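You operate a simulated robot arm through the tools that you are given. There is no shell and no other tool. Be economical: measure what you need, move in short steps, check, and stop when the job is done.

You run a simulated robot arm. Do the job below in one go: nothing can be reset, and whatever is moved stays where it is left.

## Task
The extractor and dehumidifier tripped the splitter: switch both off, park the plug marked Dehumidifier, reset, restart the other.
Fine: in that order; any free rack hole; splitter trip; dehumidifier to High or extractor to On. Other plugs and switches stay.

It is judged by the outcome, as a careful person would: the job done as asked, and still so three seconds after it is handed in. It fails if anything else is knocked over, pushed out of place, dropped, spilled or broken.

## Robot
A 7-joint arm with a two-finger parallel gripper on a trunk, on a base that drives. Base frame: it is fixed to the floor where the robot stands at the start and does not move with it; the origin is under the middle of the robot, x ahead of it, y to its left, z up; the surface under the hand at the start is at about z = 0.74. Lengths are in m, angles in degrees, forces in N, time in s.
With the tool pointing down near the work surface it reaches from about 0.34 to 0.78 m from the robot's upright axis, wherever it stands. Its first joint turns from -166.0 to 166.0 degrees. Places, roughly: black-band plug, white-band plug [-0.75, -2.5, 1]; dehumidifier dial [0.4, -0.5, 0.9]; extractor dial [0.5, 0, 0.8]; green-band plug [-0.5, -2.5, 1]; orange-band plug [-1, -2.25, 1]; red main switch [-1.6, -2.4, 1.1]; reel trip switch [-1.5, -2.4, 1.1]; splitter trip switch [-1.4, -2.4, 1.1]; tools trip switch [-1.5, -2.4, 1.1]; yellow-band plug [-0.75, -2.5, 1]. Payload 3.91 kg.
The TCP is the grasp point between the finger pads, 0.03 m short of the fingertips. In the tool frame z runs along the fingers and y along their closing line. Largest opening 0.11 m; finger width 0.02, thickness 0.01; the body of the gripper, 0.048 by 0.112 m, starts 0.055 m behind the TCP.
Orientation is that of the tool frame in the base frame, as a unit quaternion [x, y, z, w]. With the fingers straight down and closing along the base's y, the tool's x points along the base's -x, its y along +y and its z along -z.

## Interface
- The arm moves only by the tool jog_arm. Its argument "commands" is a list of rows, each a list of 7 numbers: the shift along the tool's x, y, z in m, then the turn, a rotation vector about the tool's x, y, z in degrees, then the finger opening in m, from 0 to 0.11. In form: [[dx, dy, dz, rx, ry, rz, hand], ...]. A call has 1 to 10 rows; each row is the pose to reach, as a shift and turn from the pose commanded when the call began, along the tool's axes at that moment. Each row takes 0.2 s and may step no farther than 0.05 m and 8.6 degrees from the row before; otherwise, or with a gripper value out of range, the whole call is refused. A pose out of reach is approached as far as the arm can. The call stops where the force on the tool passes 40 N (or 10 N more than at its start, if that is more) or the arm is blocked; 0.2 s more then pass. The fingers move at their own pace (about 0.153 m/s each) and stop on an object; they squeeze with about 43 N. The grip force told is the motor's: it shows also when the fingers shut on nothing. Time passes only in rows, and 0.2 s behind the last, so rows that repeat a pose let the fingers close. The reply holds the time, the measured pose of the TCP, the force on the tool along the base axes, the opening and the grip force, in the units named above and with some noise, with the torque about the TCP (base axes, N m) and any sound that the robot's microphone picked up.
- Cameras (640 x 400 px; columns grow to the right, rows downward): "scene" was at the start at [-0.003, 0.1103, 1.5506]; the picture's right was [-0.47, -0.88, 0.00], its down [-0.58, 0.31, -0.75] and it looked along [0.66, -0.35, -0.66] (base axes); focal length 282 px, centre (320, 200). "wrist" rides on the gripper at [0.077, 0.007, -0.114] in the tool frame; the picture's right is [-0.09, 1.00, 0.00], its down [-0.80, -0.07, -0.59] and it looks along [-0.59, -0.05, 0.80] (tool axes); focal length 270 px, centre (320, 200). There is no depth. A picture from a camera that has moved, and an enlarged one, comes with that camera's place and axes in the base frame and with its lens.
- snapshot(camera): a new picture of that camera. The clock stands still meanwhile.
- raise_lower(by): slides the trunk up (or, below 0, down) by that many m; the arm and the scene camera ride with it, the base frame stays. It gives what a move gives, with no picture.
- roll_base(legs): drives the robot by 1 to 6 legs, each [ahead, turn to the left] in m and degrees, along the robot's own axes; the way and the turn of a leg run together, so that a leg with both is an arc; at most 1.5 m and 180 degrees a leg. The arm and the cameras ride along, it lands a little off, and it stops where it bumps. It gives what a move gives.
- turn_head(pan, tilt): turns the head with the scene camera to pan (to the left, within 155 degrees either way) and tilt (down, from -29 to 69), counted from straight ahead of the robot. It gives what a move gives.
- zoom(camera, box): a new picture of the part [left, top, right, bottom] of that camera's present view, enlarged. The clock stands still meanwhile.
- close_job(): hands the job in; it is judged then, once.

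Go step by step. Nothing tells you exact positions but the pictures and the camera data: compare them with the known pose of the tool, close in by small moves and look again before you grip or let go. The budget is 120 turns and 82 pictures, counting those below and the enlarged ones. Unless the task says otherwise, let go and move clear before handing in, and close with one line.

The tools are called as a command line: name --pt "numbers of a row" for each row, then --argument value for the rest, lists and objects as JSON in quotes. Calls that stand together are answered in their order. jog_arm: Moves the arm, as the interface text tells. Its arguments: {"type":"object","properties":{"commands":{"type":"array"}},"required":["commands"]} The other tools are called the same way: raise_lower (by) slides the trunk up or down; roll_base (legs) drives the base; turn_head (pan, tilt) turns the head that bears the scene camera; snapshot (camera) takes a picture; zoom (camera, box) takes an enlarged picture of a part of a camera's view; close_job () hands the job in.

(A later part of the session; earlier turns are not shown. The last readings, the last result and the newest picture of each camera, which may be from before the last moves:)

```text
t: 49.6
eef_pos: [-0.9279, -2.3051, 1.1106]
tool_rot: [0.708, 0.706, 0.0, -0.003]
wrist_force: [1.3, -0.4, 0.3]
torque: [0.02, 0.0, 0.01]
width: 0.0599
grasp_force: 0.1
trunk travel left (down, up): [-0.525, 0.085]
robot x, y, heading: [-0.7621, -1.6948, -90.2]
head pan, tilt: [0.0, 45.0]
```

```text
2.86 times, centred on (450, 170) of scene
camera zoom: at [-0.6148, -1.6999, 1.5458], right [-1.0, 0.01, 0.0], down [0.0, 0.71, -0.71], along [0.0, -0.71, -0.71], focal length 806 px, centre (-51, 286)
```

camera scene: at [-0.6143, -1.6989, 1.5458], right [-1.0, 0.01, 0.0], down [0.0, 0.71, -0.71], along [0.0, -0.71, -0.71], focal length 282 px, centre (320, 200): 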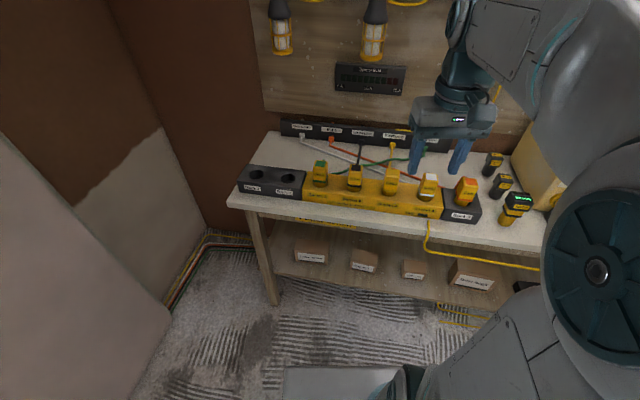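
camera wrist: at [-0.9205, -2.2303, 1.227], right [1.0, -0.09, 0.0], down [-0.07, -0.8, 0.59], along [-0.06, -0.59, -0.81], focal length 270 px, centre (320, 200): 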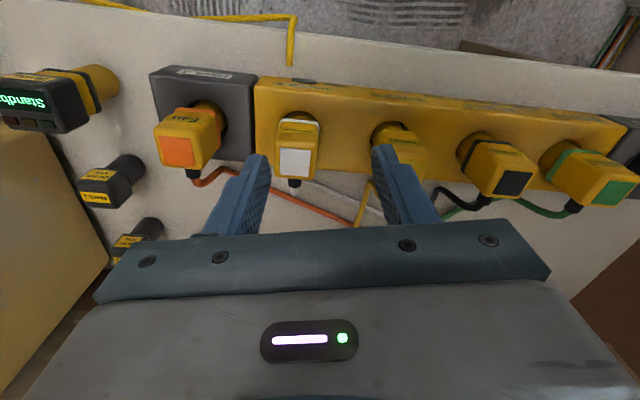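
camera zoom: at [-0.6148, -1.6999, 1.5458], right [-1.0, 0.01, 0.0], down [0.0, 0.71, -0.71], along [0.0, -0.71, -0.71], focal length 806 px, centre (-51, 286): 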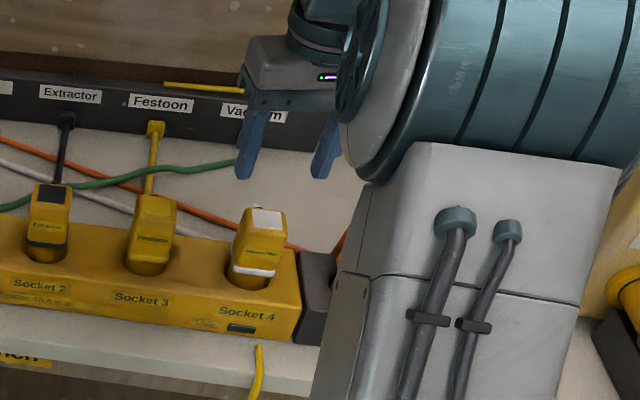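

Triangulating again from this closer view puts the white plug's top at about (-0.96, -2.37, 0.965). I'll shift over it, lower a little and recheck.

jog_arm --pt "-0.03 -0.016 0.0 0 0 0 0.07" --pt "-0.061 -0.032 0.0 0 0 0 0.07" --pt "-0.061 -0.032 0.03 0 0 0 0.07" --pt "-0.061 -0.032 0.05 0 0 0 0.07"

snapshot --camera "wrist"

zoom --camera "scene" --box '[360, 100, 540, 240]'

```text
t: 50.6
eef_pos: [-0.9581, -2.3668, 1.061]
tool_rot: [0.708, 0.706, 0.0, -0.003]
wrist_force: [0.3, -0.2, -0.1]
torque: [0.01, -0.03, 0.04]
width: 0.0699
grasp_force: 0.0
trunk travel left (down, up): [-0.525, 0.085]
robot x, y, heading: [-0.764, -1.6919, -90.3]
head pan, tilt: [0.0, 45.0]
```

```text
43 pictures are left
camera wrist: at [-0.9516, -2.2904, 1.1773], right [1.0, -0.09, 0.0], down [-0.07, -0.8, 0.59], along [-0.06, -0.59, -0.81], focal length 270 px, centre (320, 200)
```

wrist: 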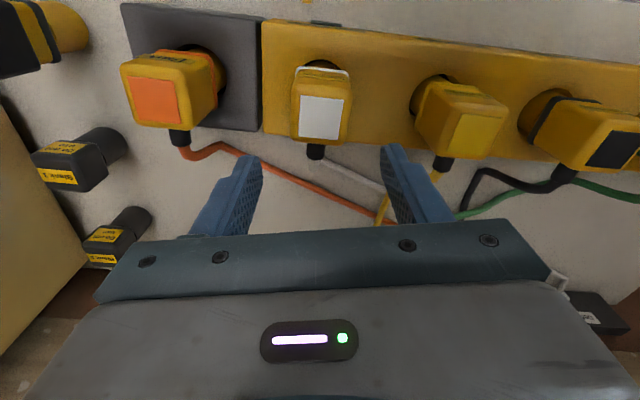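

```text
2.86 times, centred on (450, 170) of scene
camera zoom: at [-0.6144, -1.6992, 1.5458], right [-1.0, 0.01, 0.0], down [0.0, 0.71, -0.71], along [0.0, -0.71, -0.71], focal length 806 px, centre (-51, 286)
```

zoom: 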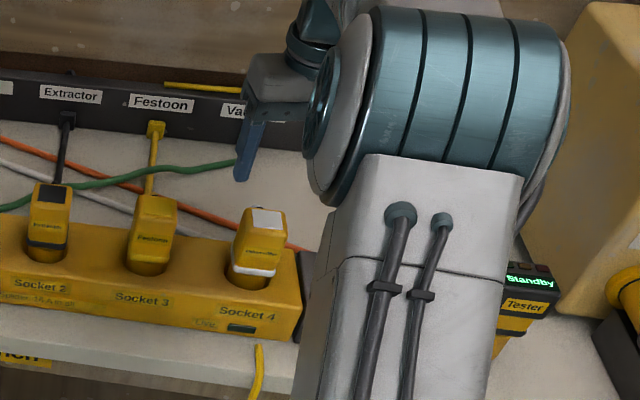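

The hand is centred on the plug (top at about z 0.975). I'll descend and grip it.

jog_arm --pt "0.003 0 0.035 0 0 0 0.07" --pt "0.004 0 0.07 0 0 0 0.07" --pt "0.004 0 0.104 0 0 0 0.07" --pt "0.004 0 0.104 0 0 0 0.03" --pt "0.004 0 0.104 0 0 0 0.0" --pt "0.004 0 0.104 0 0 0 0.0"

snapshot --camera "wrist"

```text
t: 52.0
eef_pos: [-0.9589, -2.3628, 0.9575]
tool_rot: [0.708, 0.706, 0.001, -0.003]
wrist_force: [-0.3, -0.5, 0.4]
torque: [-0.01, 0.02, 0.03]
width: 0.0438
grasp_force: 42.7
trunk travel left (down, up): [-0.525, 0.085]
robot x, y, heading: [-0.7646, -1.6929, -90.5]
head pan, tilt: [0.0, 45.0]
```

```text
41 pictures are left
camera wrist: at [-0.9513, -2.288, 1.0739], right [1.0, -0.09, 0.0], down [-0.07, -0.8, 0.59], along [-0.06, -0.59, -0.81], focal length 270 px, centre (320, 200)
```

wrist: 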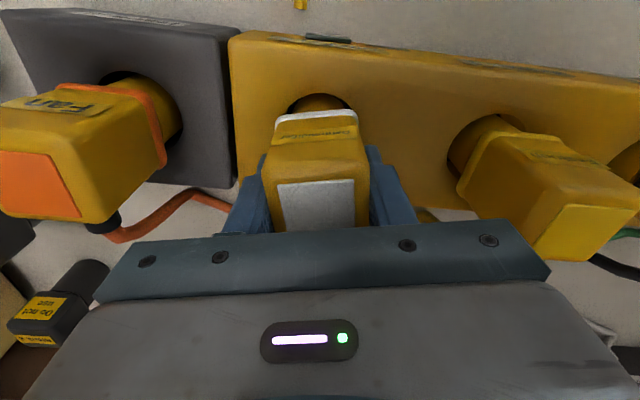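

The plug is gripped (44 mm). I'll pull it straight up.

jog_arm --pt "0 0 -0.015 0 0 0 0" --pt "0 0 -0.03 0 0 0 0" --pt "0 0 -0.05 0 0 0 0" --pt "0 0 -0.08 0 0 0 0" --pt "0 0 -0.11 0 0 0 0" --pt "0 0 -0.14 0 0 0 0"

snapshot --camera "scene"

snapshot --camera "wrist"

```text
t: 53.4
eef_pos: [-0.9564, -2.362, 1.0962]
tool_rot: [0.708, 0.706, 0.001, -0.004]
wrist_force: [-0.8, 0.2, -1.2]
torque: [-0.03, 0.0, 0.0]
width: 0.0439
grasp_force: 42.8
trunk travel left (down, up): [-0.525, 0.085]
robot x, y, heading: [-0.7627, -1.6924, -90.5]
head pan, tilt: [0.0, 45.0]
```

```text
40 pictures are left
camera scene: at [-0.6144, -1.699, 1.5457], right [-1.0, 0.01, 0.0], down [0.0, 0.71, -0.71], along [0.0, -0.71, -0.71], focal length 282 px, centre (320, 200)
```

scene: 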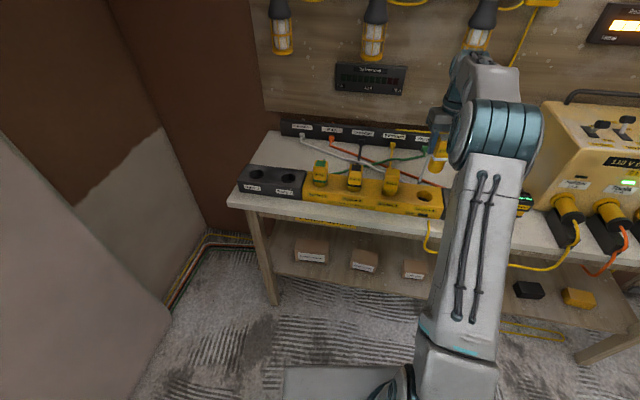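

```text
39 pictures are left
camera wrist: at [-0.9504, -2.2866, 1.2137], right [1.0, -0.09, 0.0], down [-0.07, -0.8, 0.59], along [-0.06, -0.59, -0.81], focal length 270 px, centre (320, 200)
```

wrist: 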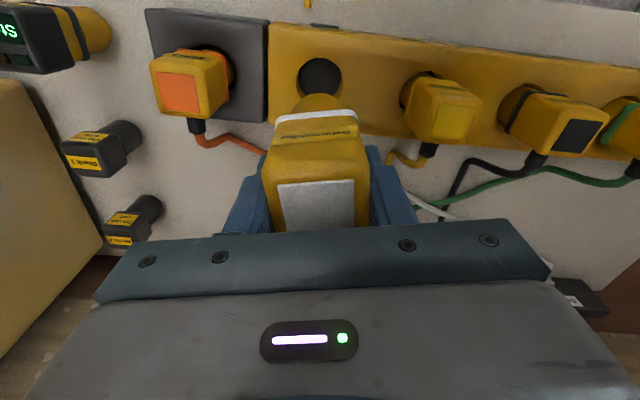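

The dehumidifier plug is out of Socket 4. The block sits at an angle, so Rack 2's hole comes out near (-0.51, -2.46), at the edge of reach. I'll lift higher, move left over the other plugs, and then nudge the base closer.

jog_arm --pt "0 0 -0.03 0 0 0 0" --pt "0 0 -0.06 0 0 0 0" --pt "-0.005 0.045 -0.06 0 0 0 0" --pt "-0.01 0.09 -0.06 0 0 0 0" --pt "-0.015 0.135 -0.06 0 0 0 0" --pt "-0.02 0.18 -0.06 0 0 0 0" --pt "-0.025 0.225 -0.06 0 0 0 0" --pt "-0.03 0.27 -0.06 0 0 0 0" --pt "-0.035 0.315 -0.06 0 0 0 0" --pt "-0.04 0.36 -0.06 0 0 0 0"

snapshot --camera "scene"

```text
t: 55.6
eef_pos: [-0.5985, -2.4028, 1.1576]
tool_rot: [0.707, 0.707, 0.0, -0.003]
wrist_force: [-0.6, -0.2, -1.4]
torque: [-0.01, 0.03, 0.0]
width: 0.0438
grasp_force: 42.4
trunk travel left (down, up): [-0.525, 0.085]
robot x, y, heading: [-0.7635, -1.6896, -90.5]
head pan, tilt: [0.0, 45.0]
```

```text
38 pictures are left
camera scene: at [-0.6129, -1.6997, 1.5456], right [-1.0, 0.0, 0.0], down [0.0, 0.71, -0.71], along [0.0, -0.71, -0.71], focal length 282 px, centre (320, 200)
```

scene: 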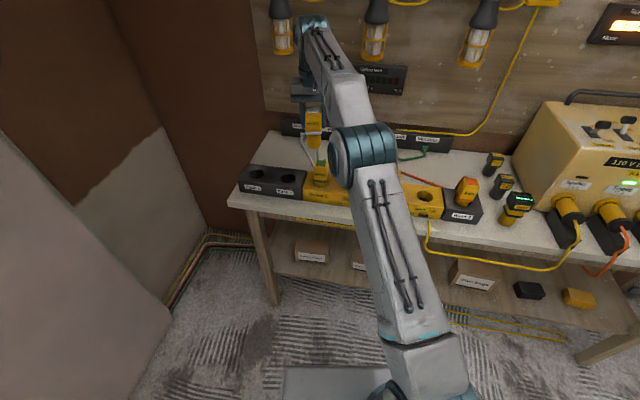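

roll_base --legs '[[0.08, 0]]'

snapshot --camera "wrist"

zoom --camera "scene" --box '[220, 60, 400, 200]'

```text
t: 56.6
eef_pos: [-0.5999, -2.484, 1.156]
tool_rot: [0.707, 0.707, 0.001, -0.004]
wrist_force: [0.3, -1.1, -1.8]
torque: [0.02, 0.01, 0.02]
width: 0.0437
grasp_force: 43.0
trunk travel left (down, up): [-0.525, 0.085]
robot x, y, heading: [-0.7636, -1.7744, -90.0]
head pan, tilt: [0.0, 45.0]
```

```text
37 pictures are left
camera wrist: at [-0.5922, -2.4086, 1.2725], right [1.0, -0.09, 0.0], down [-0.07, -0.8, 0.59], along [-0.05, -0.59, -0.81], focal length 270 px, centre (320, 200)
```

wrist: 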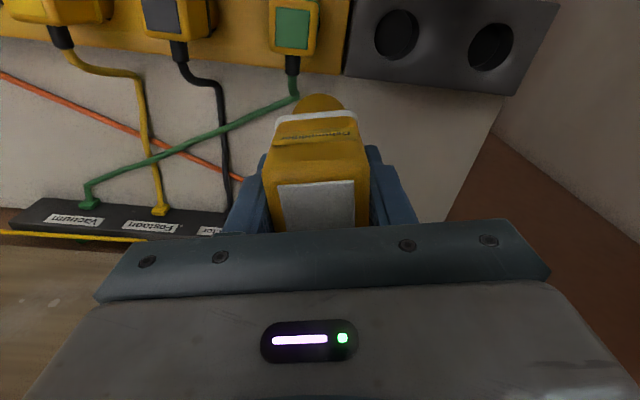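

```text
2.86 times, centred on (310, 130) of scene
camera zoom: at [-0.6143, -1.7808, 1.5457], right [-1.0, 0.0, 0.0], down [0.0, 0.71, -0.71], along [0.0, -0.71, -0.71], focal length 806 px, centre (349, 400)
```

zoom: 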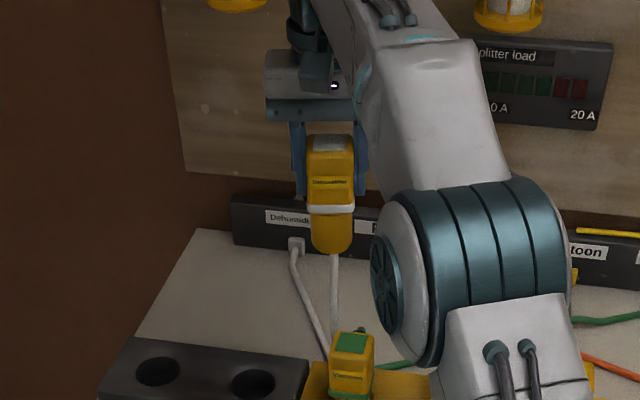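

Both cameras put Rack 2's hole at about (-0.5025, -2.455), so the TCP should go to (-0.5025, -2.458). I'll move over it and come partway down.

jog_arm --pt "0.009 0.033 0 0 0 0 0" --pt "0.018 0.066 0 0 0 0 0" --pt "0.026 0.097 0 0 0 0 0" --pt "0.026 0.097 0.04 0 0 0 0" --pt "0.026 0.097 0.09 0 0 0 0" --pt "0.026 0.097 0.09 0 0 0 0"

snapshot --camera "wrist"

zoom --camera "scene" --box '[210, 120, 370, 220]'

```text
t: 58.0
eef_pos: [-0.502, -2.4555, 1.066]
tool_rot: [0.707, 0.707, 0.0, -0.003]
wrist_force: [-0.6, 0.4, -1.2]
torque: [-0.03, -0.04, 0.02]
width: 0.0438
grasp_force: 43.3
trunk travel left (down, up): [-0.525, 0.085]
robot x, y, heading: [-0.7641, -1.7771, -89.8]
head pan, tilt: [0.0, 45.0]
```

```text
35 pictures are left
camera wrist: at [-0.4946, -2.3807, 1.1823], right [1.0, -0.09, 0.0], down [-0.07, -0.8, 0.59], along [-0.05, -0.59, -0.81], focal length 270 px, centre (320, 200)
```

wrist: 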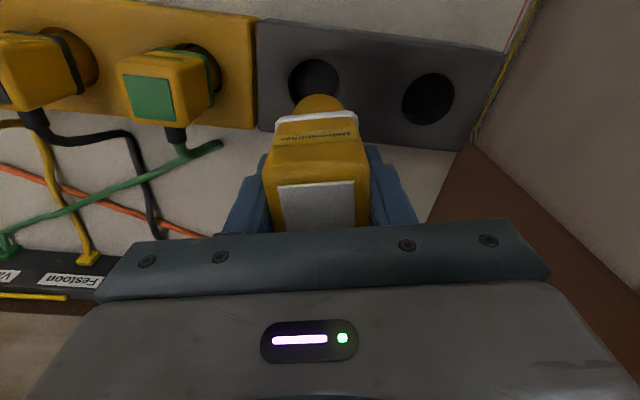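

```text
4.00 times, centred on (290, 170) of scene
camera zoom: at [-0.6143, -1.7797, 1.5457], right [-1.0, 0.0, 0.0], down [0.0, 0.71, -0.71], along [0.0, -0.71, -0.71], focal length 1129 px, centre (440, 320)
```

zoom: 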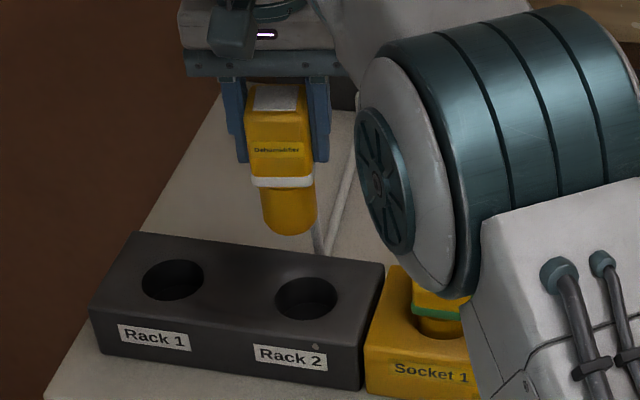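

Nearly aligned; I'll shift about 3 mm to the right and lower slowly.

jog_arm --pt "-0.001 -0.003 0.0 0 0 0 0" --pt "-0.001 -0.003 0.02 0 0 0 0" --pt "-0.001 -0.003 0.04 0 0 0 0" --pt "-0.001 -0.003 0.055 0 0 0 0" --pt "-0.001 -0.003 0.07 0 0 0 0" --pt "-0.001 -0.003 0.07 0 0 0 0"

snapshot --camera "wrist"

zoom --camera "scene" --box '[210, 120, 370, 220]'

```text
t: 59.4
eef_pos: [-0.5055, -2.4567, 0.9966]
tool_rot: [0.707, 0.707, 0.0, -0.003]
wrist_force: [-0.9, -0.1, -1.3]
torque: [0.0, -0.02, 0.01]
width: 0.0438
grasp_force: 43.3
trunk travel left (down, up): [-0.525, 0.085]
robot x, y, heading: [-0.7637, -1.7737, -90.1]
head pan, tilt: [0.0, 45.0]
```

```text
33 pictures are left
camera wrist: at [-0.4986, -2.3819, 1.1138], right [1.0, -0.09, 0.0], down [-0.07, -0.8, 0.59], along [-0.05, -0.59, -0.81], focal length 270 px, centre (320, 200)
```

wrist: 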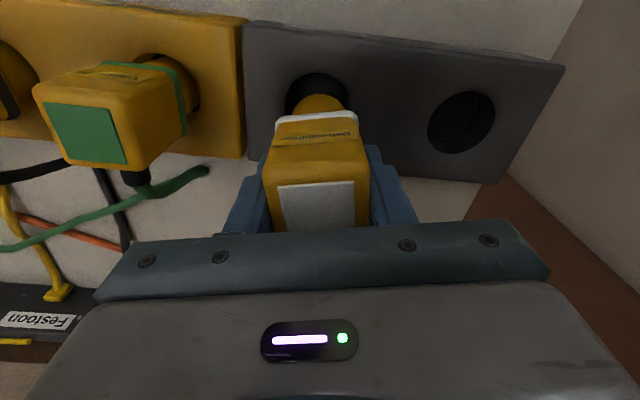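

```text
4.00 times, centred on (290, 170) of scene
camera zoom: at [-0.6144, -1.7796, 1.5457], right [-1.0, 0.0, 0.0], down [0.0, 0.71, -0.71], along [0.0, -0.71, -0.71], focal length 1129 px, centre (440, 320)
```

zoom: 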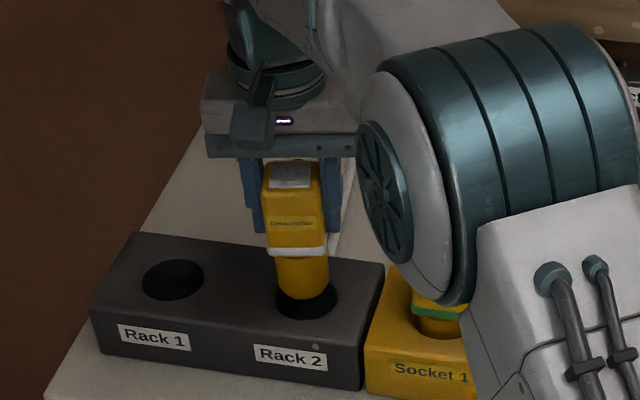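

jog_arm --pt "0.0 -0.002 0.01 0 0 0 0" --pt "0.0 -0.002 0.02 0 0 0 0" --pt "0.0 -0.002 0.03 0 0 0 0" --pt "0.0 -0.002 0.036 0 0 0 0" --pt "0.0 -0.002 0.036 0 0 0 0"

snapshot --camera "wrist"

zoom --camera "scene" --box '[210, 120, 370, 220]'

```text
t: 60.6
eef_pos: [-0.5073, -2.4575, 0.9625]
tool_rot: [0.707, 0.707, 0.0, -0.003]
wrist_force: [0.6, 2.1, -1.0]
torque: [0.19, -0.06, -0.02]
width: 0.0435
grasp_force: 43.0
trunk travel left (down, up): [-0.525, 0.085]
robot x, y, heading: [-0.7667, -1.7713, -90.2]
head pan, tilt: [0.0, 45.0]
```

```text
31 pictures are left
camera wrist: at [-0.5006, -2.3813, 1.0778], right [1.0, -0.09, 0.0], down [-0.07, -0.8, 0.59], along [-0.05, -0.59, -0.81], focal length 270 px, centre (320, 200)
```

wrist: 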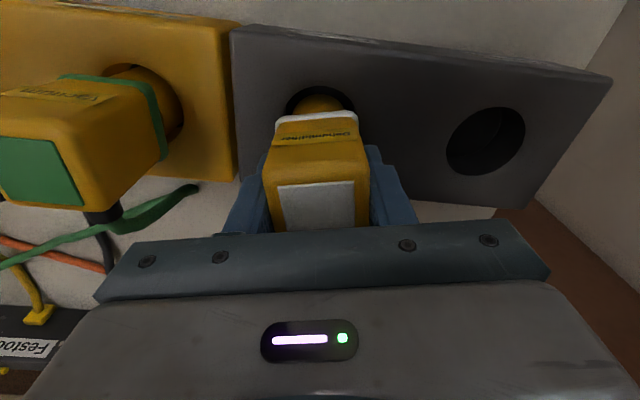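

```text
4.00 times, centred on (290, 170) of scene
camera zoom: at [-0.6143, -1.7791, 1.5457], right [-1.0, 0.0, 0.0], down [0.0, 0.71, -0.71], along [0.0, -0.71, -0.71], focal length 1129 px, centre (440, 320)
```

zoom: 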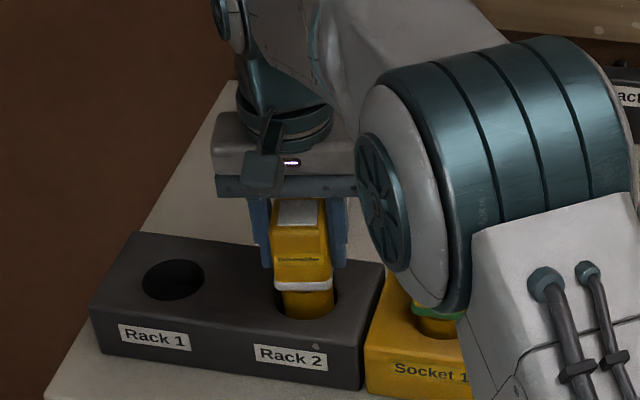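

It's in the hole. I'll lower the last few mm, then let go and rise.

jog_arm --pt "0 0 0.003 0 0 0 0" --pt "0 0 0.006 0 0 0 0" --pt "0 0 0.006 0 0 0 0"

jog_arm --pt "0 0 0 0 0 0 0.06" --pt "0 0 0 0 0 0 0.07" --pt "0 0 -0.03 0 0 0 0.07" --pt "0 0 -0.07 0 0 0 0.07" --pt "0 0 -0.11 0 0 0 0.07" --pt "0 0 -0.15 0 0 0 0.07" --pt "0 0 -0.19 0 0 0 0.07"

snapshot --camera "scene"

snapshot --camera "wrist"

```text
t: 61.4
eef_pos: [-0.5084, -2.4552, 0.9568]
tool_rot: [0.707, 0.707, 0.0, -0.001]
wrist_force: [1.0, 0.3, 11.9]
torque: [0.27, -0.23, -0.02]
width: 0.0438
grasp_force: 43.0
trunk travel left (down, up): [-0.525, 0.085]
robot x, y, heading: [-0.7647, -1.7738, -90.4]
head pan, tilt: [0.0, 45.0]
```

```text
t: 63.0
eef_pos: [-0.5088, -2.4553, 1.1447]
tool_rot: [0.707, 0.707, 0.001, -0.003]
wrist_force: [0.4, -1.0, -0.1]
torque: [0.03, 0.0, -0.01]
width: 0.0699
grasp_force: 0.2
trunk travel left (down, up): [-0.525, 0.085]
robot x, y, heading: [-0.7598, -1.773, -90.1]
head pan, tilt: [0.0, 45.0]
```

```text
29 pictures are left
camera scene: at [-0.6144, -1.7795, 1.5457], right [-1.0, 0.0, 0.0], down [0.0, 0.71, -0.71], along [0.0, -0.71, -0.71], focal length 282 px, centre (320, 200)
```

scene: 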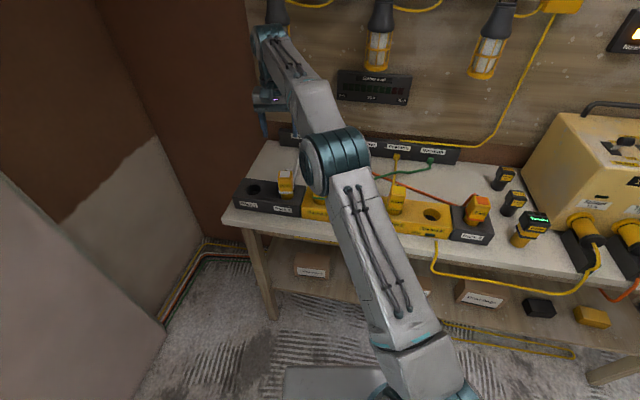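

```text
28 pictures are left
camera wrist: at [-0.5009, -2.3808, 1.2612], right [1.0, -0.09, 0.0], down [-0.07, -0.8, 0.59], along [-0.06, -0.59, -0.81], focal length 270 px, centre (320, 200)
```

wrist: 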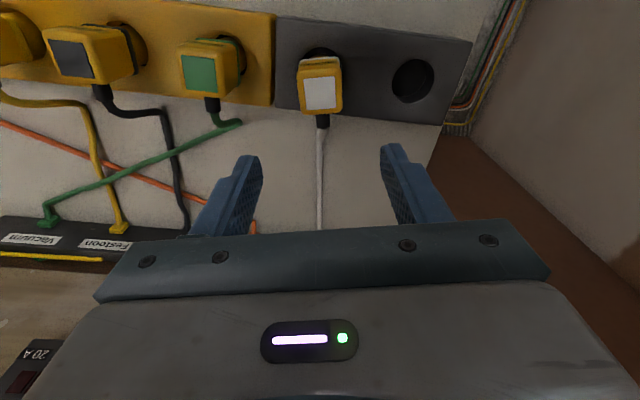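

The plug is parked in Rack 2. Next I'll fold the arm and reposition in front of the transformer at x ≈ -1.3.

jog_arm --pt "0.03 0 -0.035 0 0 0 0.07" --pt "0.06 -0.03 -0.07 0 0 0 0.07" --pt "0.095 -0.065 -0.1 0 0 0 0.05" --pt "0.13 -0.095 -0.12 0 0 0 0.03" --pt "0.165 -0.13 -0.14 0 0 0 0.03" --pt "0.2 -0.16 -0.15 0 0 0 0.03" --pt "0.235 -0.19 -0.15 0 0 0 0.03" --pt "0.27 -0.22 -0.15 0 0 0 0.03" --pt "0.3 -0.25 -0.15 0 0 0 0.03"

roll_base --legs '[[-0.35, 0], [0, -60], [0.6, 0], [0, 60]]'

turn_head --pan 0 --tilt 30

snapshot --camera "scene"

snapshot --camera "wrist"

```text
refused: row 2 steps farther than a row can; nothing moved
```

```text
t: 71.7
eef_pos: [-1.676, -2.3353, 1.1468]
tool_rot: [0.949, 0.314, -0.01, -0.004]
wrist_force: [-7.4, -3.5, -0.5]
torque: [-0.03, 0.2, -0.35]
width: 0.0691
grasp_force: 0.1
trunk travel left (down, up): [-0.525, 0.085]
robot x, y, heading: [-1.282, -1.7182, -143.3]
head pan, tilt: [0.0, 45.0]
stopped in leg 4: the force on the tool passed its limit at 50 N (the readings are from after the stop); the commanded pose is now the measured one
```

```text
t: 72.5
eef_pos: [-1.6763, -2.3355, 1.1454]
tool_rot: [0.949, 0.315, -0.009, -0.004]
wrist_force: [-12.5, -4.3, 0.2]
torque: [-0.09, 0.3, -0.5]
width: 0.0679
grasp_force: 0.0
trunk travel left (down, up): [-0.525, 0.085]
robot x, y, heading: [-1.2799, -1.7188, -143.0]
head pan, tilt: [0.0, 30.0]
```

```text
27 pictures are left
camera scene: at [-1.2047, -1.8473, 1.5683], right [-0.6, 0.8, 0.0], down [0.4, 0.3, -0.86], along [-0.69, -0.52, -0.5], focal length 282 px, centre (320, 200)
```

scene: 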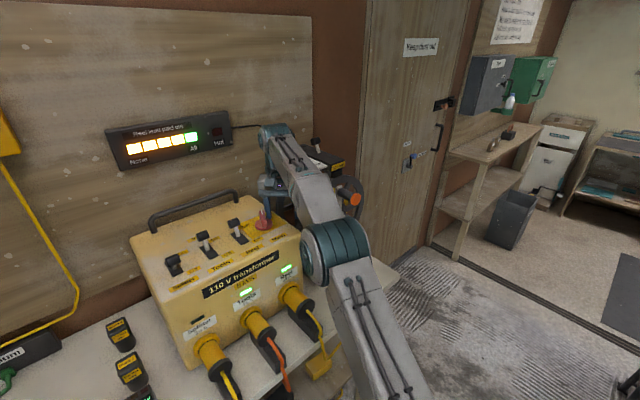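

```text
26 pictures are left
camera wrist: at [-1.6084, -2.2966, 1.2603], right [0.53, -0.85, -0.01], down [-0.67, -0.42, 0.61], along [-0.52, -0.31, -0.79], focal length 270 px, centre (320, 200)
```

wrist: 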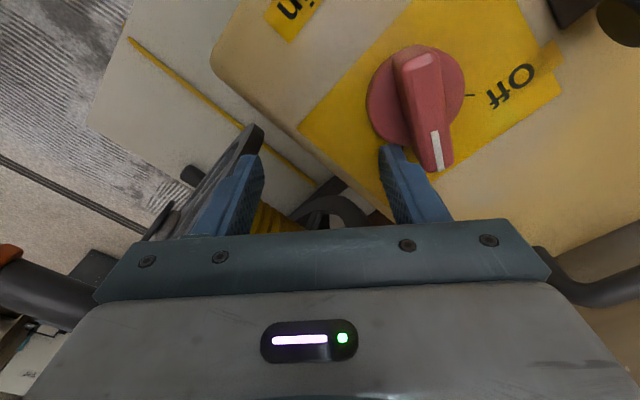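

The fold was refused and the base drove anyway, so a finger has come up against the red main switch. That was my mistake for chaining those calls. I'll back off gently, rise, and check what was disturbed.

roll_base --legs '[[0, -1.5]]'

snapshot --camera "wrist"

```text
t: 73.3
eef_pos: [-1.6889, -2.3238, 1.1464]
tool_rot: [0.953, 0.304, -0.009, -0.004]
wrist_force: [-0.4, -0.3, 0.0]
torque: [-0.03, 0.03, 0.03]
width: 0.0701
grasp_force: 0.1
trunk travel left (down, up): [-0.525, 0.085]
robot x, y, heading: [-1.2818, -1.7219, -144.1]
head pan, tilt: [0.0, 30.0]
```

```text
25 pictures are left
camera wrist: at [-1.6207, -2.2874, 1.2612], right [0.51, -0.86, -0.01], down [-0.68, -0.41, 0.61], along [-0.53, -0.3, -0.79], focal length 270 px, centre (320, 200)
```

wrist: 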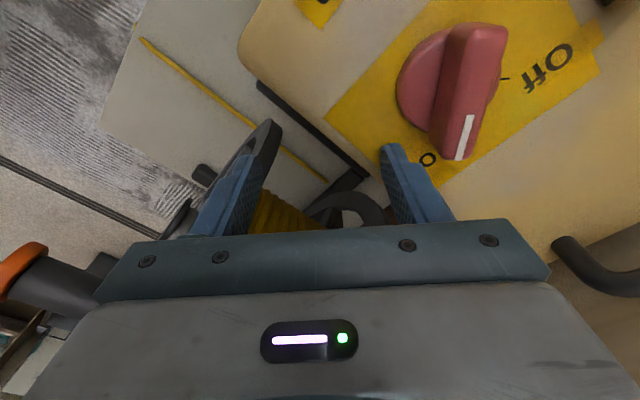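

raise_lower --by 0.085

jog_arm --pt "0 0 -0.04 0 0 0 0.05" --pt "0 0 -0.08 0 0 0 0.05" --pt "0.03 0 -0.11 0 0 0 0.03" --pt "0.065 0 -0.14 0 0 0 0.03" --pt "0.1 0 -0.14 0 0 0 0.03"

snapshot --camera "scene"

snapshot --camera "wrist"

```text
t: 74.5
eef_pos: [-1.6894, -2.3256, 1.2319]
tool_rot: [0.953, 0.304, -0.009, -0.005]
wrist_force: [-0.3, 0.1, 0.1]
torque: [0.01, -0.02, 0.03]
width: 0.0701
grasp_force: 0.0
trunk travel left (down, up): [-0.61, 0.0]
robot x, y, heading: [-1.2796, -1.7202, -144.4]
head pan, tilt: [0.0, 30.0]
```

```text
t: 75.7
eef_pos: [-1.6042, -2.2672, 1.3712]
tool_rot: [0.953, 0.304, -0.011, -0.004]
wrist_force: [0.3, -0.4, -0.2]
torque: [0.01, 0.01, 0.04]
width: 0.0301
grasp_force: 0.1
out of reach, approached as far as the arm can: row 1, 2, 3, 4
trunk travel left (down, up): [-0.61, 0.0]
robot x, y, heading: [-1.2795, -1.7187, -144.6]
head pan, tilt: [0.0, 30.0]
```

```text
24 pictures are left
camera scene: at [-1.2041, -1.8467, 1.6534], right [-0.58, 0.81, 0.0], down [0.41, 0.29, -0.87], along [-0.7, -0.51, -0.5], focal length 282 px, centre (320, 200)
```

scene: 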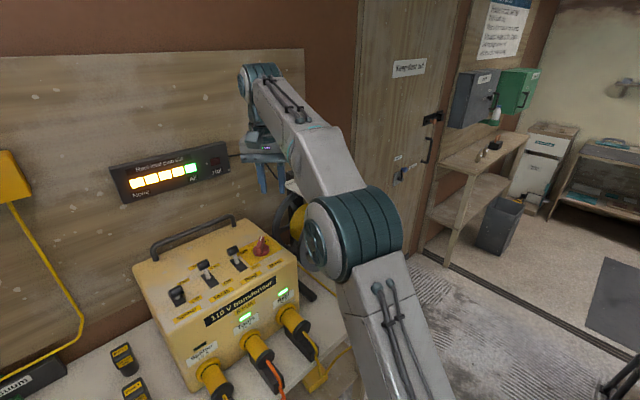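

```text
23 pictures are left
camera wrist: at [-1.5352, -2.2291, 1.4853], right [0.51, -0.86, -0.01], down [-0.68, -0.41, 0.61], along [-0.53, -0.3, -0.79], focal length 270 px, centre (320, 200)
```

wrist: 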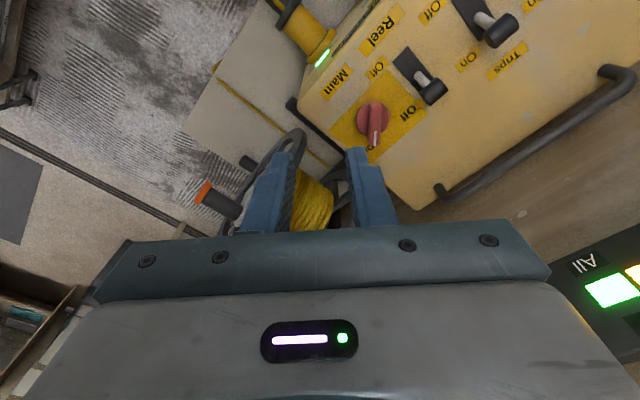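

zoom --camera "wrist" --box '[310, 0, 550, 170]'

zoom --camera "scene" --box '[150, 215, 310, 325]'

```text
2.35 times, centred on (430, 85) of wrist
camera zoom: at [-1.5352, -2.2291, 1.4853], right [0.51, -0.86, -0.01], down [-0.68, -0.41, 0.61], along [-0.53, -0.3, -0.79], focal length 636 px, centre (61, 471)
```

zoom: 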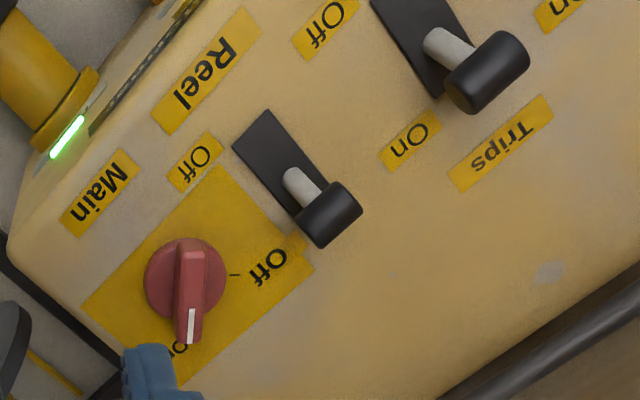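

```text
3.64 times, centred on (230, 270) of scene
camera zoom: at [-1.2041, -1.8467, 1.6534], right [-0.58, 0.81, 0.0], down [0.41, 0.29, -0.87], along [-0.7, -0.51, -0.5], focal length 1026 px, centre (647, -54)
```

zoom: 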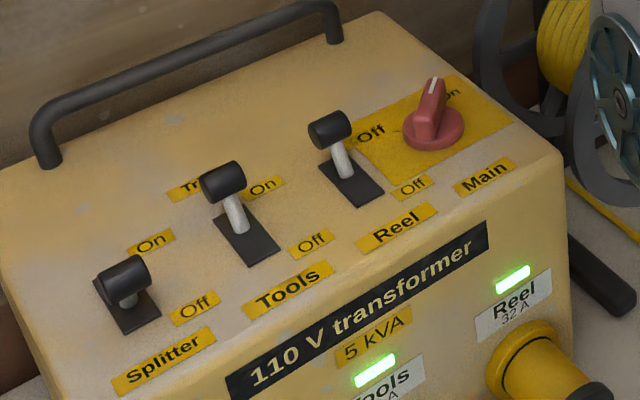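

The main switch still points at On, the reel and tools lights are lit, and nothing looks displaced. The splitter's lever is leaning towards Off (the front). I'll bring the closed fingers over, high, to a spot in front of the splitter lever at about (-1.39, -2.41).

jog_arm --pt "0.017 0.0285 0 0 0 -7.8 0.03" --pt "0.034 0.057 0 0 0 -15.6 0.02" --pt "0.051 0.0855 0 0 0 -23.4 0" --pt "0.068 0.114 0 0 0 -31.2 0" --pt "0.086 0.1425 0 0 0 -39 0" --pt "0.103 0.171 0 0 0 -46.8 0" --pt "0.1206 0.1997 0 0 0 -54.6 0"

snapshot --camera "wrist"

snapshot --camera "scene"

```text
t: 77.3
eef_pos: [-1.3873, -2.3624, 1.3648]
tool_rot: [0.706, 0.708, -0.005, -0.008]
wrist_force: [1.0, 0.4, 1.0]
torque: [0.05, 0.0, -0.02]
width: 0.0001
grasp_force: 37.4
trunk travel left (down, up): [-0.61, 0.0]
robot x, y, heading: [-1.278, -1.7193, -144.7]
head pan, tilt: [0.0, 30.0]
```

```text
20 pictures are left
camera wrist: at [-1.3789, -2.2868, 1.4807], right [1.0, -0.08, -0.02], down [-0.06, -0.8, 0.59], along [-0.07, -0.59, -0.81], focal length 270 px, centre (320, 200)
```

wrist: 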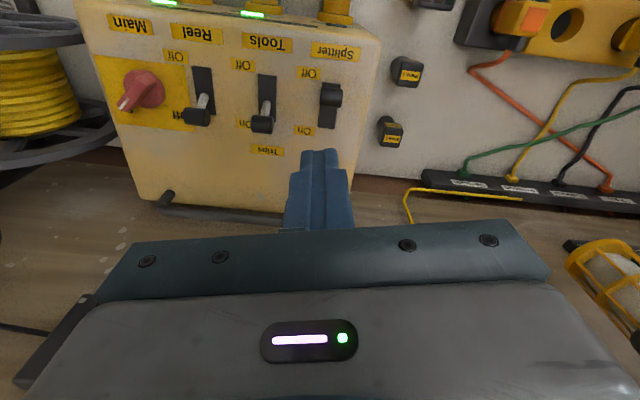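

```text
19 pictures are left
camera scene: at [-1.2042, -1.85, 1.6532], right [-0.58, 0.81, 0.0], down [0.41, 0.29, -0.87], along [-0.7, -0.51, -0.5], focal length 282 px, centre (320, 200)
```

scene: 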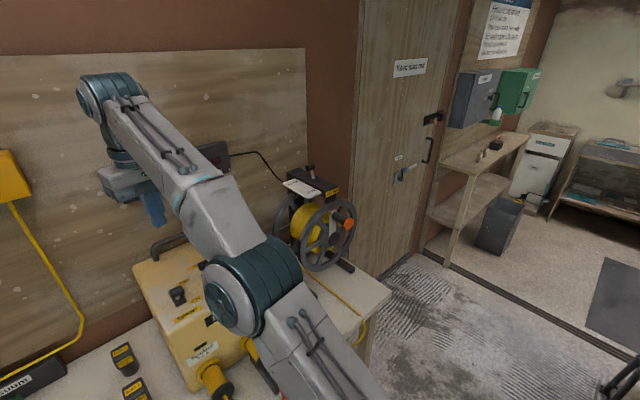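

The splitter lever's cap is at about (-1.381, -2.382, 1.13), leaning forward (Off), while its neighbours lean back (On). I'll lower the closed fingertips just in front of it.

jog_arm --pt "0.01 0.003 0.04 0 0 0 0" --pt "0.019 0.006 0.08 0 0 0 0" --pt "0.019 0.006 0.12 0 0 0 0" --pt "0.019 0.006 0.16 0 0 0 0" --pt "0.019 0.006 0.195 0 0 0 0" --pt "0.019 0.006 0.195 0 0 0 0"

snapshot --camera "wrist"

zoom --camera "scene" --box '[100, 200, 260, 330]'

```text
t: 78.7
eef_pos: [-1.3877, -2.3401, 1.1713]
tool_rot: [0.707, 0.707, -0.007, -0.009]
wrist_force: [-0.8, 0.2, 0.1]
torque: [-0.01, -0.01, 0.0]
width: 0.0
grasp_force: 37.3
trunk travel left (down, up): [-0.61, 0.0]
robot x, y, heading: [-1.2816, -1.7169, -144.2]
head pan, tilt: [0.0, 30.0]
```

```text
18 pictures are left
camera wrist: at [-1.3793, -2.2647, 1.2863], right [1.0, -0.09, -0.02], down [-0.06, -0.8, 0.59], along [-0.07, -0.59, -0.8], focal length 270 px, centre (320, 200)
```

wrist: 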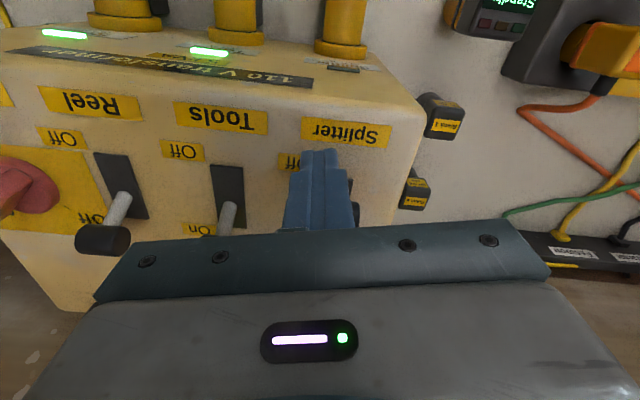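

```text
3.08 times, centred on (180, 265) of scene
camera zoom: at [-1.2055, -1.8481, 1.6534], right [-0.58, 0.81, 0.0], down [0.41, 0.29, -0.87], along [-0.7, -0.51, -0.5], focal length 868 px, centre (751, 0)
```

zoom: 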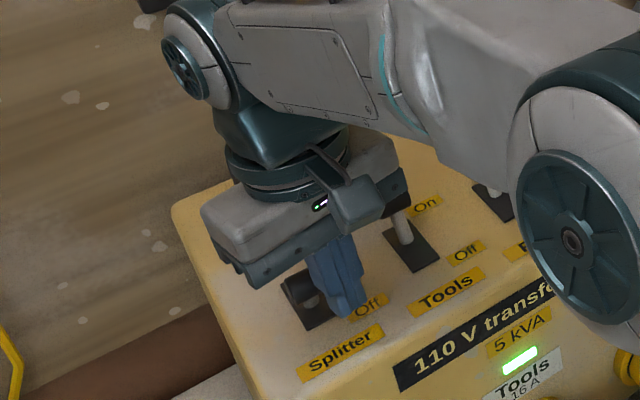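

The fingertips are in front of the lever. I'll centre by 5 mm, lower 15 mm, and push back towards On.

jog_arm --pt "0 0.006 0 0 0 0 0" --pt "0 0.006 0.015 0 0 0 0" --pt "-0.012 0.006 0.015 0 0 0 0" --pt "-0.024 0.006 0.015 0 0 0 0" --pt "-0.036 0.006 0.015 0 0 0 0" --pt "-0.048 0.006 0.015 0 0 0 0" --pt "-0.06 0.006 0.015 0 0 0 0" --pt "-0.06 0.006 0.015 0 0 0 0"

zoom --camera "scene" --box '[100, 200, 260, 330]'

```text
t: 80.5
eef_pos: [-1.3835, -2.3945, 1.1565]
tool_rot: [0.708, 0.707, -0.005, -0.009]
wrist_force: [2.3, 26.6, 0.9]
torque: [0.82, -0.08, -0.04]
width: 0.0003
grasp_force: 37.4
trunk travel left (down, up): [-0.61, 0.0]
robot x, y, heading: [-1.2782, -1.7173, -144.3]
head pan, tilt: [0.0, 30.0]
```

```text
3.08 times, centred on (180, 265) of scene
camera zoom: at [-1.2048, -1.8429, 1.6537], right [-0.58, 0.81, 0.0], down [0.41, 0.29, -0.87], along [-0.7, -0.51, -0.5], focal length 868 px, centre (751, 0)
```

zoom: 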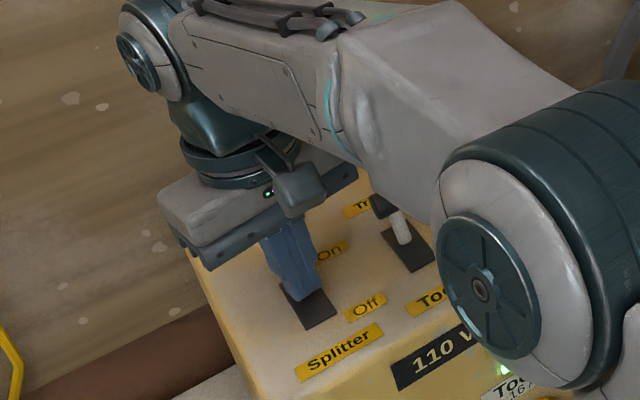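

The lever moved back and is pressing against its stop (27 N). I'll back off, lift, and check.

jog_arm --pt "0.015 0 0 0 0 0 0" --pt "0.03 0 0 0 0 0 0" --pt "0.035 0 -0.045 0 0 0 0" --pt "0.04 0 -0.09 0 0 0 0" --pt "0.045 0 -0.135 0 0 0 0" --pt "0.05 0 -0.18 0 0 0 0"

snapshot --camera "wrist"

zoom --camera "scene" --box '[80, 180, 320, 400]'

```text
t: 81.9
eef_pos: [-1.3797, -2.3514, 1.3354]
tool_rot: [0.707, 0.707, -0.006, -0.009]
wrist_force: [-0.1, -0.3, -0.8]
torque: [-0.04, -0.02, 0.0]
width: 0.0001
grasp_force: 37.8
trunk travel left (down, up): [-0.61, 0.0]
robot x, y, heading: [-1.2805, -1.7169, -144.2]
head pan, tilt: [0.0, 30.0]
```

```text
15 pictures are left
camera wrist: at [-1.3704, -2.2768, 1.4517], right [1.0, -0.09, -0.02], down [-0.06, -0.8, 0.59], along [-0.07, -0.59, -0.8], focal length 270 px, centre (320, 200)
```

wrist: 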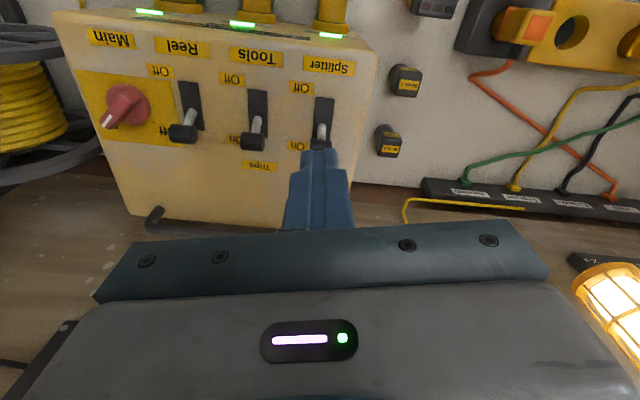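

```text
1.82 times, centred on (200, 290) of scene
camera zoom: at [-1.2053, -1.8482, 1.6533], right [-0.58, 0.81, 0.0], down [0.41, 0.29, -0.87], along [-0.7, -0.51, -0.5], focal length 513 px, centre (538, 36)
```

zoom: 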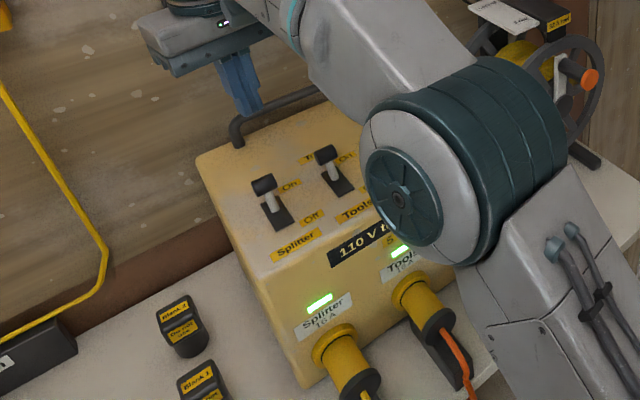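

The splitter lever is On, its light is lit and the festoon lamp is back. Next is restarting the extractor, so I'll fold the arm in front of the robot first.

jog_arm --pt "0.04 -0.0224 0 0 0 0 0.03" --pt "0.08 -0.0448 0 0 0 0 0.06" --pt "0.12 -0.0672 0 0 0 0 0.06" --pt "0.16 -0.0896 0 0 0 0 0.06" --pt "0.2 -0.112 0 0 0 0 0.06" --pt "0.24 -0.1344 0 0 0 0 0.06" --pt "0.28 -0.1568 0 0 0 0 0.06" --pt "0.32 -0.1792 0 0 0 0 0.06" --pt "0.36 -0.2016 0 0 0 0 0.06" --pt "0.4 -0.224 0 0 0 0 0.06"

```text
t: 84.1
eef_pos: [-1.6011, -1.95, 1.3417]
tool_rot: [0.707, 0.707, -0.007, -0.008]
wrist_force: [0.1, -0.3, 0.4]
torque: [0.02, -0.01, -0.01]
width: 0.0598
grasp_force: 0.0
trunk travel left (down, up): [-0.61, 0.0]
robot x, y, heading: [-1.2806, -1.7159, -144.2]
head pan, tilt: [0.0, 30.0]
```

The arm is folded. I'll turn left and drive back by the same clear route.

roll_base --legs '[[0, 120], [0, 85], [0.99, 0]]'

```text
t: 97.7
eef_pos: [-0.5472, -0.561, 1.3404]
tool_rot: [0.826, -0.563, 0.007, -0.008]
wrist_force: [-0.4, 0.5, 0.1]
torque: [-0.03, -0.01, 0.02]
width: 0.06
grasp_force: 0.1
trunk travel left (down, up): [-0.61, 0.0]
robot x, y, heading: [-0.7588, -0.8986, 57.1]
head pan, tilt: [0.0, 30.0]
```

roll_base --legs '[[0, -7.3], [1.1, 0], [0, -49.8]]'

turn_head --pan -28.3 --tilt 41.6

snapshot --camera "wrist"

```text
t: 106.1
eef_pos: [0.3379, -0.0417, 1.3409]
tool_rot: [-0.463, 0.886, -0.009, 0.003]
wrist_force: [0.1, -0.4, -0.1]
torque: [0.01, -0.04, 0.03]
width: 0.0597
grasp_force: 0.0
trunk travel left (down, up): [-0.61, 0.0]
robot x, y, heading: [-0.0583, -0.0465, 0.9]
head pan, tilt: [0.0, 30.0]
```

```text
t: 107.0
eef_pos: [0.3394, -0.0414, 1.34]
tool_rot: [-0.463, 0.887, -0.01, 0.003]
wrist_force: [0.6, -0.1, -0.6]
torque: [-0.01, -0.03, 0.0]
width: 0.0601
grasp_force: 0.1
trunk travel left (down, up): [-0.61, 0.0]
robot x, y, heading: [-0.0534, -0.0503, 0.9]
head pan, tilt: [-28.3, 41.6]
```

```text
13 pictures are left
camera wrist: at [0.287, -0.1002, 1.4564], right [-0.77, 0.64, -0.02], down [0.51, 0.62, 0.59], along [0.39, 0.44, -0.8], focal length 270 px, centre (320, 200)
```

wrist: 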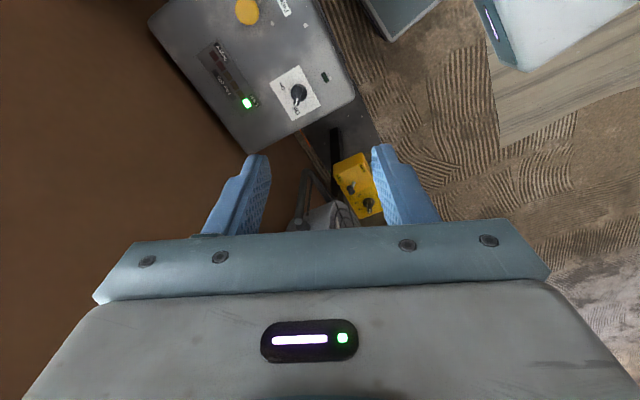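

The extractor box now has power (its clog LED is green), and its dial is still at (0.457, 0). I'll move over it with the fingers turned to the Off orientation.

jog_arm --pt "-0.0103 -0.0075 0.04 0 0 1.3 0.06" --pt "-0.0206 -0.015 0.08 0 0 2.6 0.06" --pt "-0.0309 -0.0224 0.12 0 0 3.9 0.06" --pt "-0.0412 -0.03 0.16 0 0 5.2 0.06" --pt "-0.0515 -0.037 0.2 0 0 6.5 0.06" --pt "-0.0618 -0.045 0.24 0 0 7.8 0.06" --pt "-0.072 -0.052 0.28 0 0 9.1 0.06" --pt "-0.0824 -0.06 0.32 0 0 10.4 0.06" --pt "-0.0927 -0.067 0.36 0 0 11.7 0.06" --pt "-0.103 -0.0745 0.4 0 0 13 0.06"

jog_arm --pt "0 0 0.03 0 0 0 0.06" --pt "0 0 0.06 0 0 0 0.06" --pt "0 0 0.09 0 0 0 0.06" --pt "0 0 0.11 0 0 0 0.06"

snapshot --camera "wrist"

```text
t: 109.2
eef_pos: [0.4673, -0.0065, 0.9409]
tool_rot: [-0.359, 0.933, -0.01, 0.005]
wrist_force: [0.1, 0.0, 0.0]
torque: [-0.02, 0.0, 0.0]
width: 0.0603
grasp_force: 0.1
trunk travel left (down, up): [-0.61, 0.0]
robot x, y, heading: [-0.0581, -0.0502, 0.6]
head pan, tilt: [-28.3, 41.6]
```

```text
t: 110.2
eef_pos: [0.4679, -0.0076, 0.8312]
tool_rot: [-0.358, 0.934, -0.009, 0.004]
wrist_force: [-0.2, 0.4, 0.1]
torque: [0.0, 0.03, 0.01]
width: 0.0604
grasp_force: 0.1
trunk travel left (down, up): [-0.61, 0.0]
robot x, y, heading: [-0.0575, -0.0499, 0.7]
head pan, tilt: [-28.3, 41.6]
```

```text
12 pictures are left
camera wrist: at [0.404, -0.0543, 0.9464], right [-0.6, 0.8, -0.02], down [0.63, 0.49, 0.6], along [0.49, 0.35, -0.8], focal length 270 px, centre (320, 200)
```

wrist: 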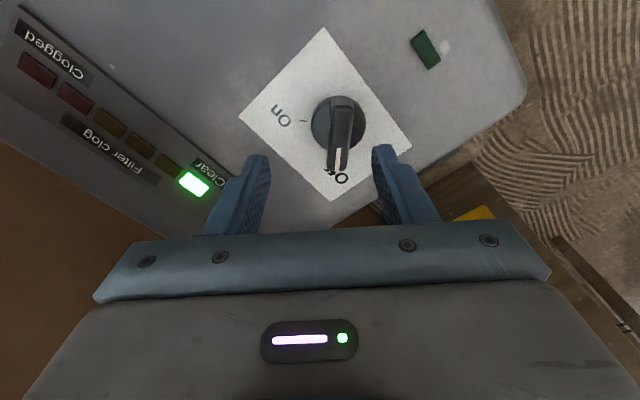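

The offset is about +12 mm along tool y. I'll correct that, descend and grip the bar.

jog_arm --pt "0.002 0.012 0.0 0 0 0 0.06" --pt "0.002 0.012 0.02 0 0 0 0.06" --pt "0.002 0.012 0.046 0 0 0 0.06" --pt "0.002 0.012 0.046 0 0 0 0.02" --pt "0.002 0.012 0.046 0 0 0 0.0" --pt "0.002 0.012 0.046 0 0 0 0.0"

snapshot --camera "wrist"

```text
t: 111.7
eef_pos: [0.457, -0.0011, 0.7832]
tool_rot: [-0.359, 0.933, -0.009, 0.003]
wrist_force: [-4.0, 5.1, -3.4]
torque: [0.98, 0.51, -0.84]
width: 0.0177
grasp_force: 45.0
trunk travel left (down, up): [-0.61, 0.0]
robot x, y, heading: [-0.0584, -0.051, 1.0]
head pan, tilt: [-28.3, 41.6]
```

```text
11 pictures are left
camera wrist: at [0.3943, -0.0461, 0.8995], right [-0.6, 0.8, -0.02], down [0.63, 0.49, 0.6], along [0.49, 0.35, -0.8], focal length 270 px, centre (320, 200)
```

wrist: 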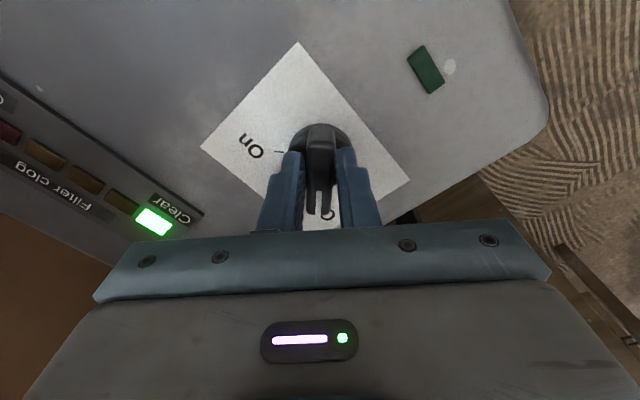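

Gripped. I'll rotate clockwise towards On.

jog_arm --pt "0 0 0 0 0 8 0" --pt "0 0 0 0 0 16 0" --pt "0 0 0 0 0 24 0" --pt "0 0 0 0 0 32 0" --pt "0 0 0 0 0 40 0" --pt "0 0 0 0 0 48 0" --pt "0 0 0 0 0 56 0" --pt "0 0 0 0 0 64 0" --pt "0 0 0 0 0 72 0" --pt "0 0 0 0 0 80 0"

```text
t: 113.9
eef_pos: [0.4574, 0.0036, 0.7861]
tool_rot: [0.324, 0.946, -0.003, 0.007]
wrist_force: [4.0, 6.0, -13.9]
torque: [0.12, -0.72, 0.0]
width: 0.0151
grasp_force: 45.1
trunk travel left (down, up): [-0.61, 0.0]
robot x, y, heading: [-0.0549, -0.0477, 1.3]
head pan, tilt: [-28.3, 41.6]
stopped in row 10: the force on the tool passed its limit at 40 N (the readings are from after the stop); the commanded pose is now the measured one
```

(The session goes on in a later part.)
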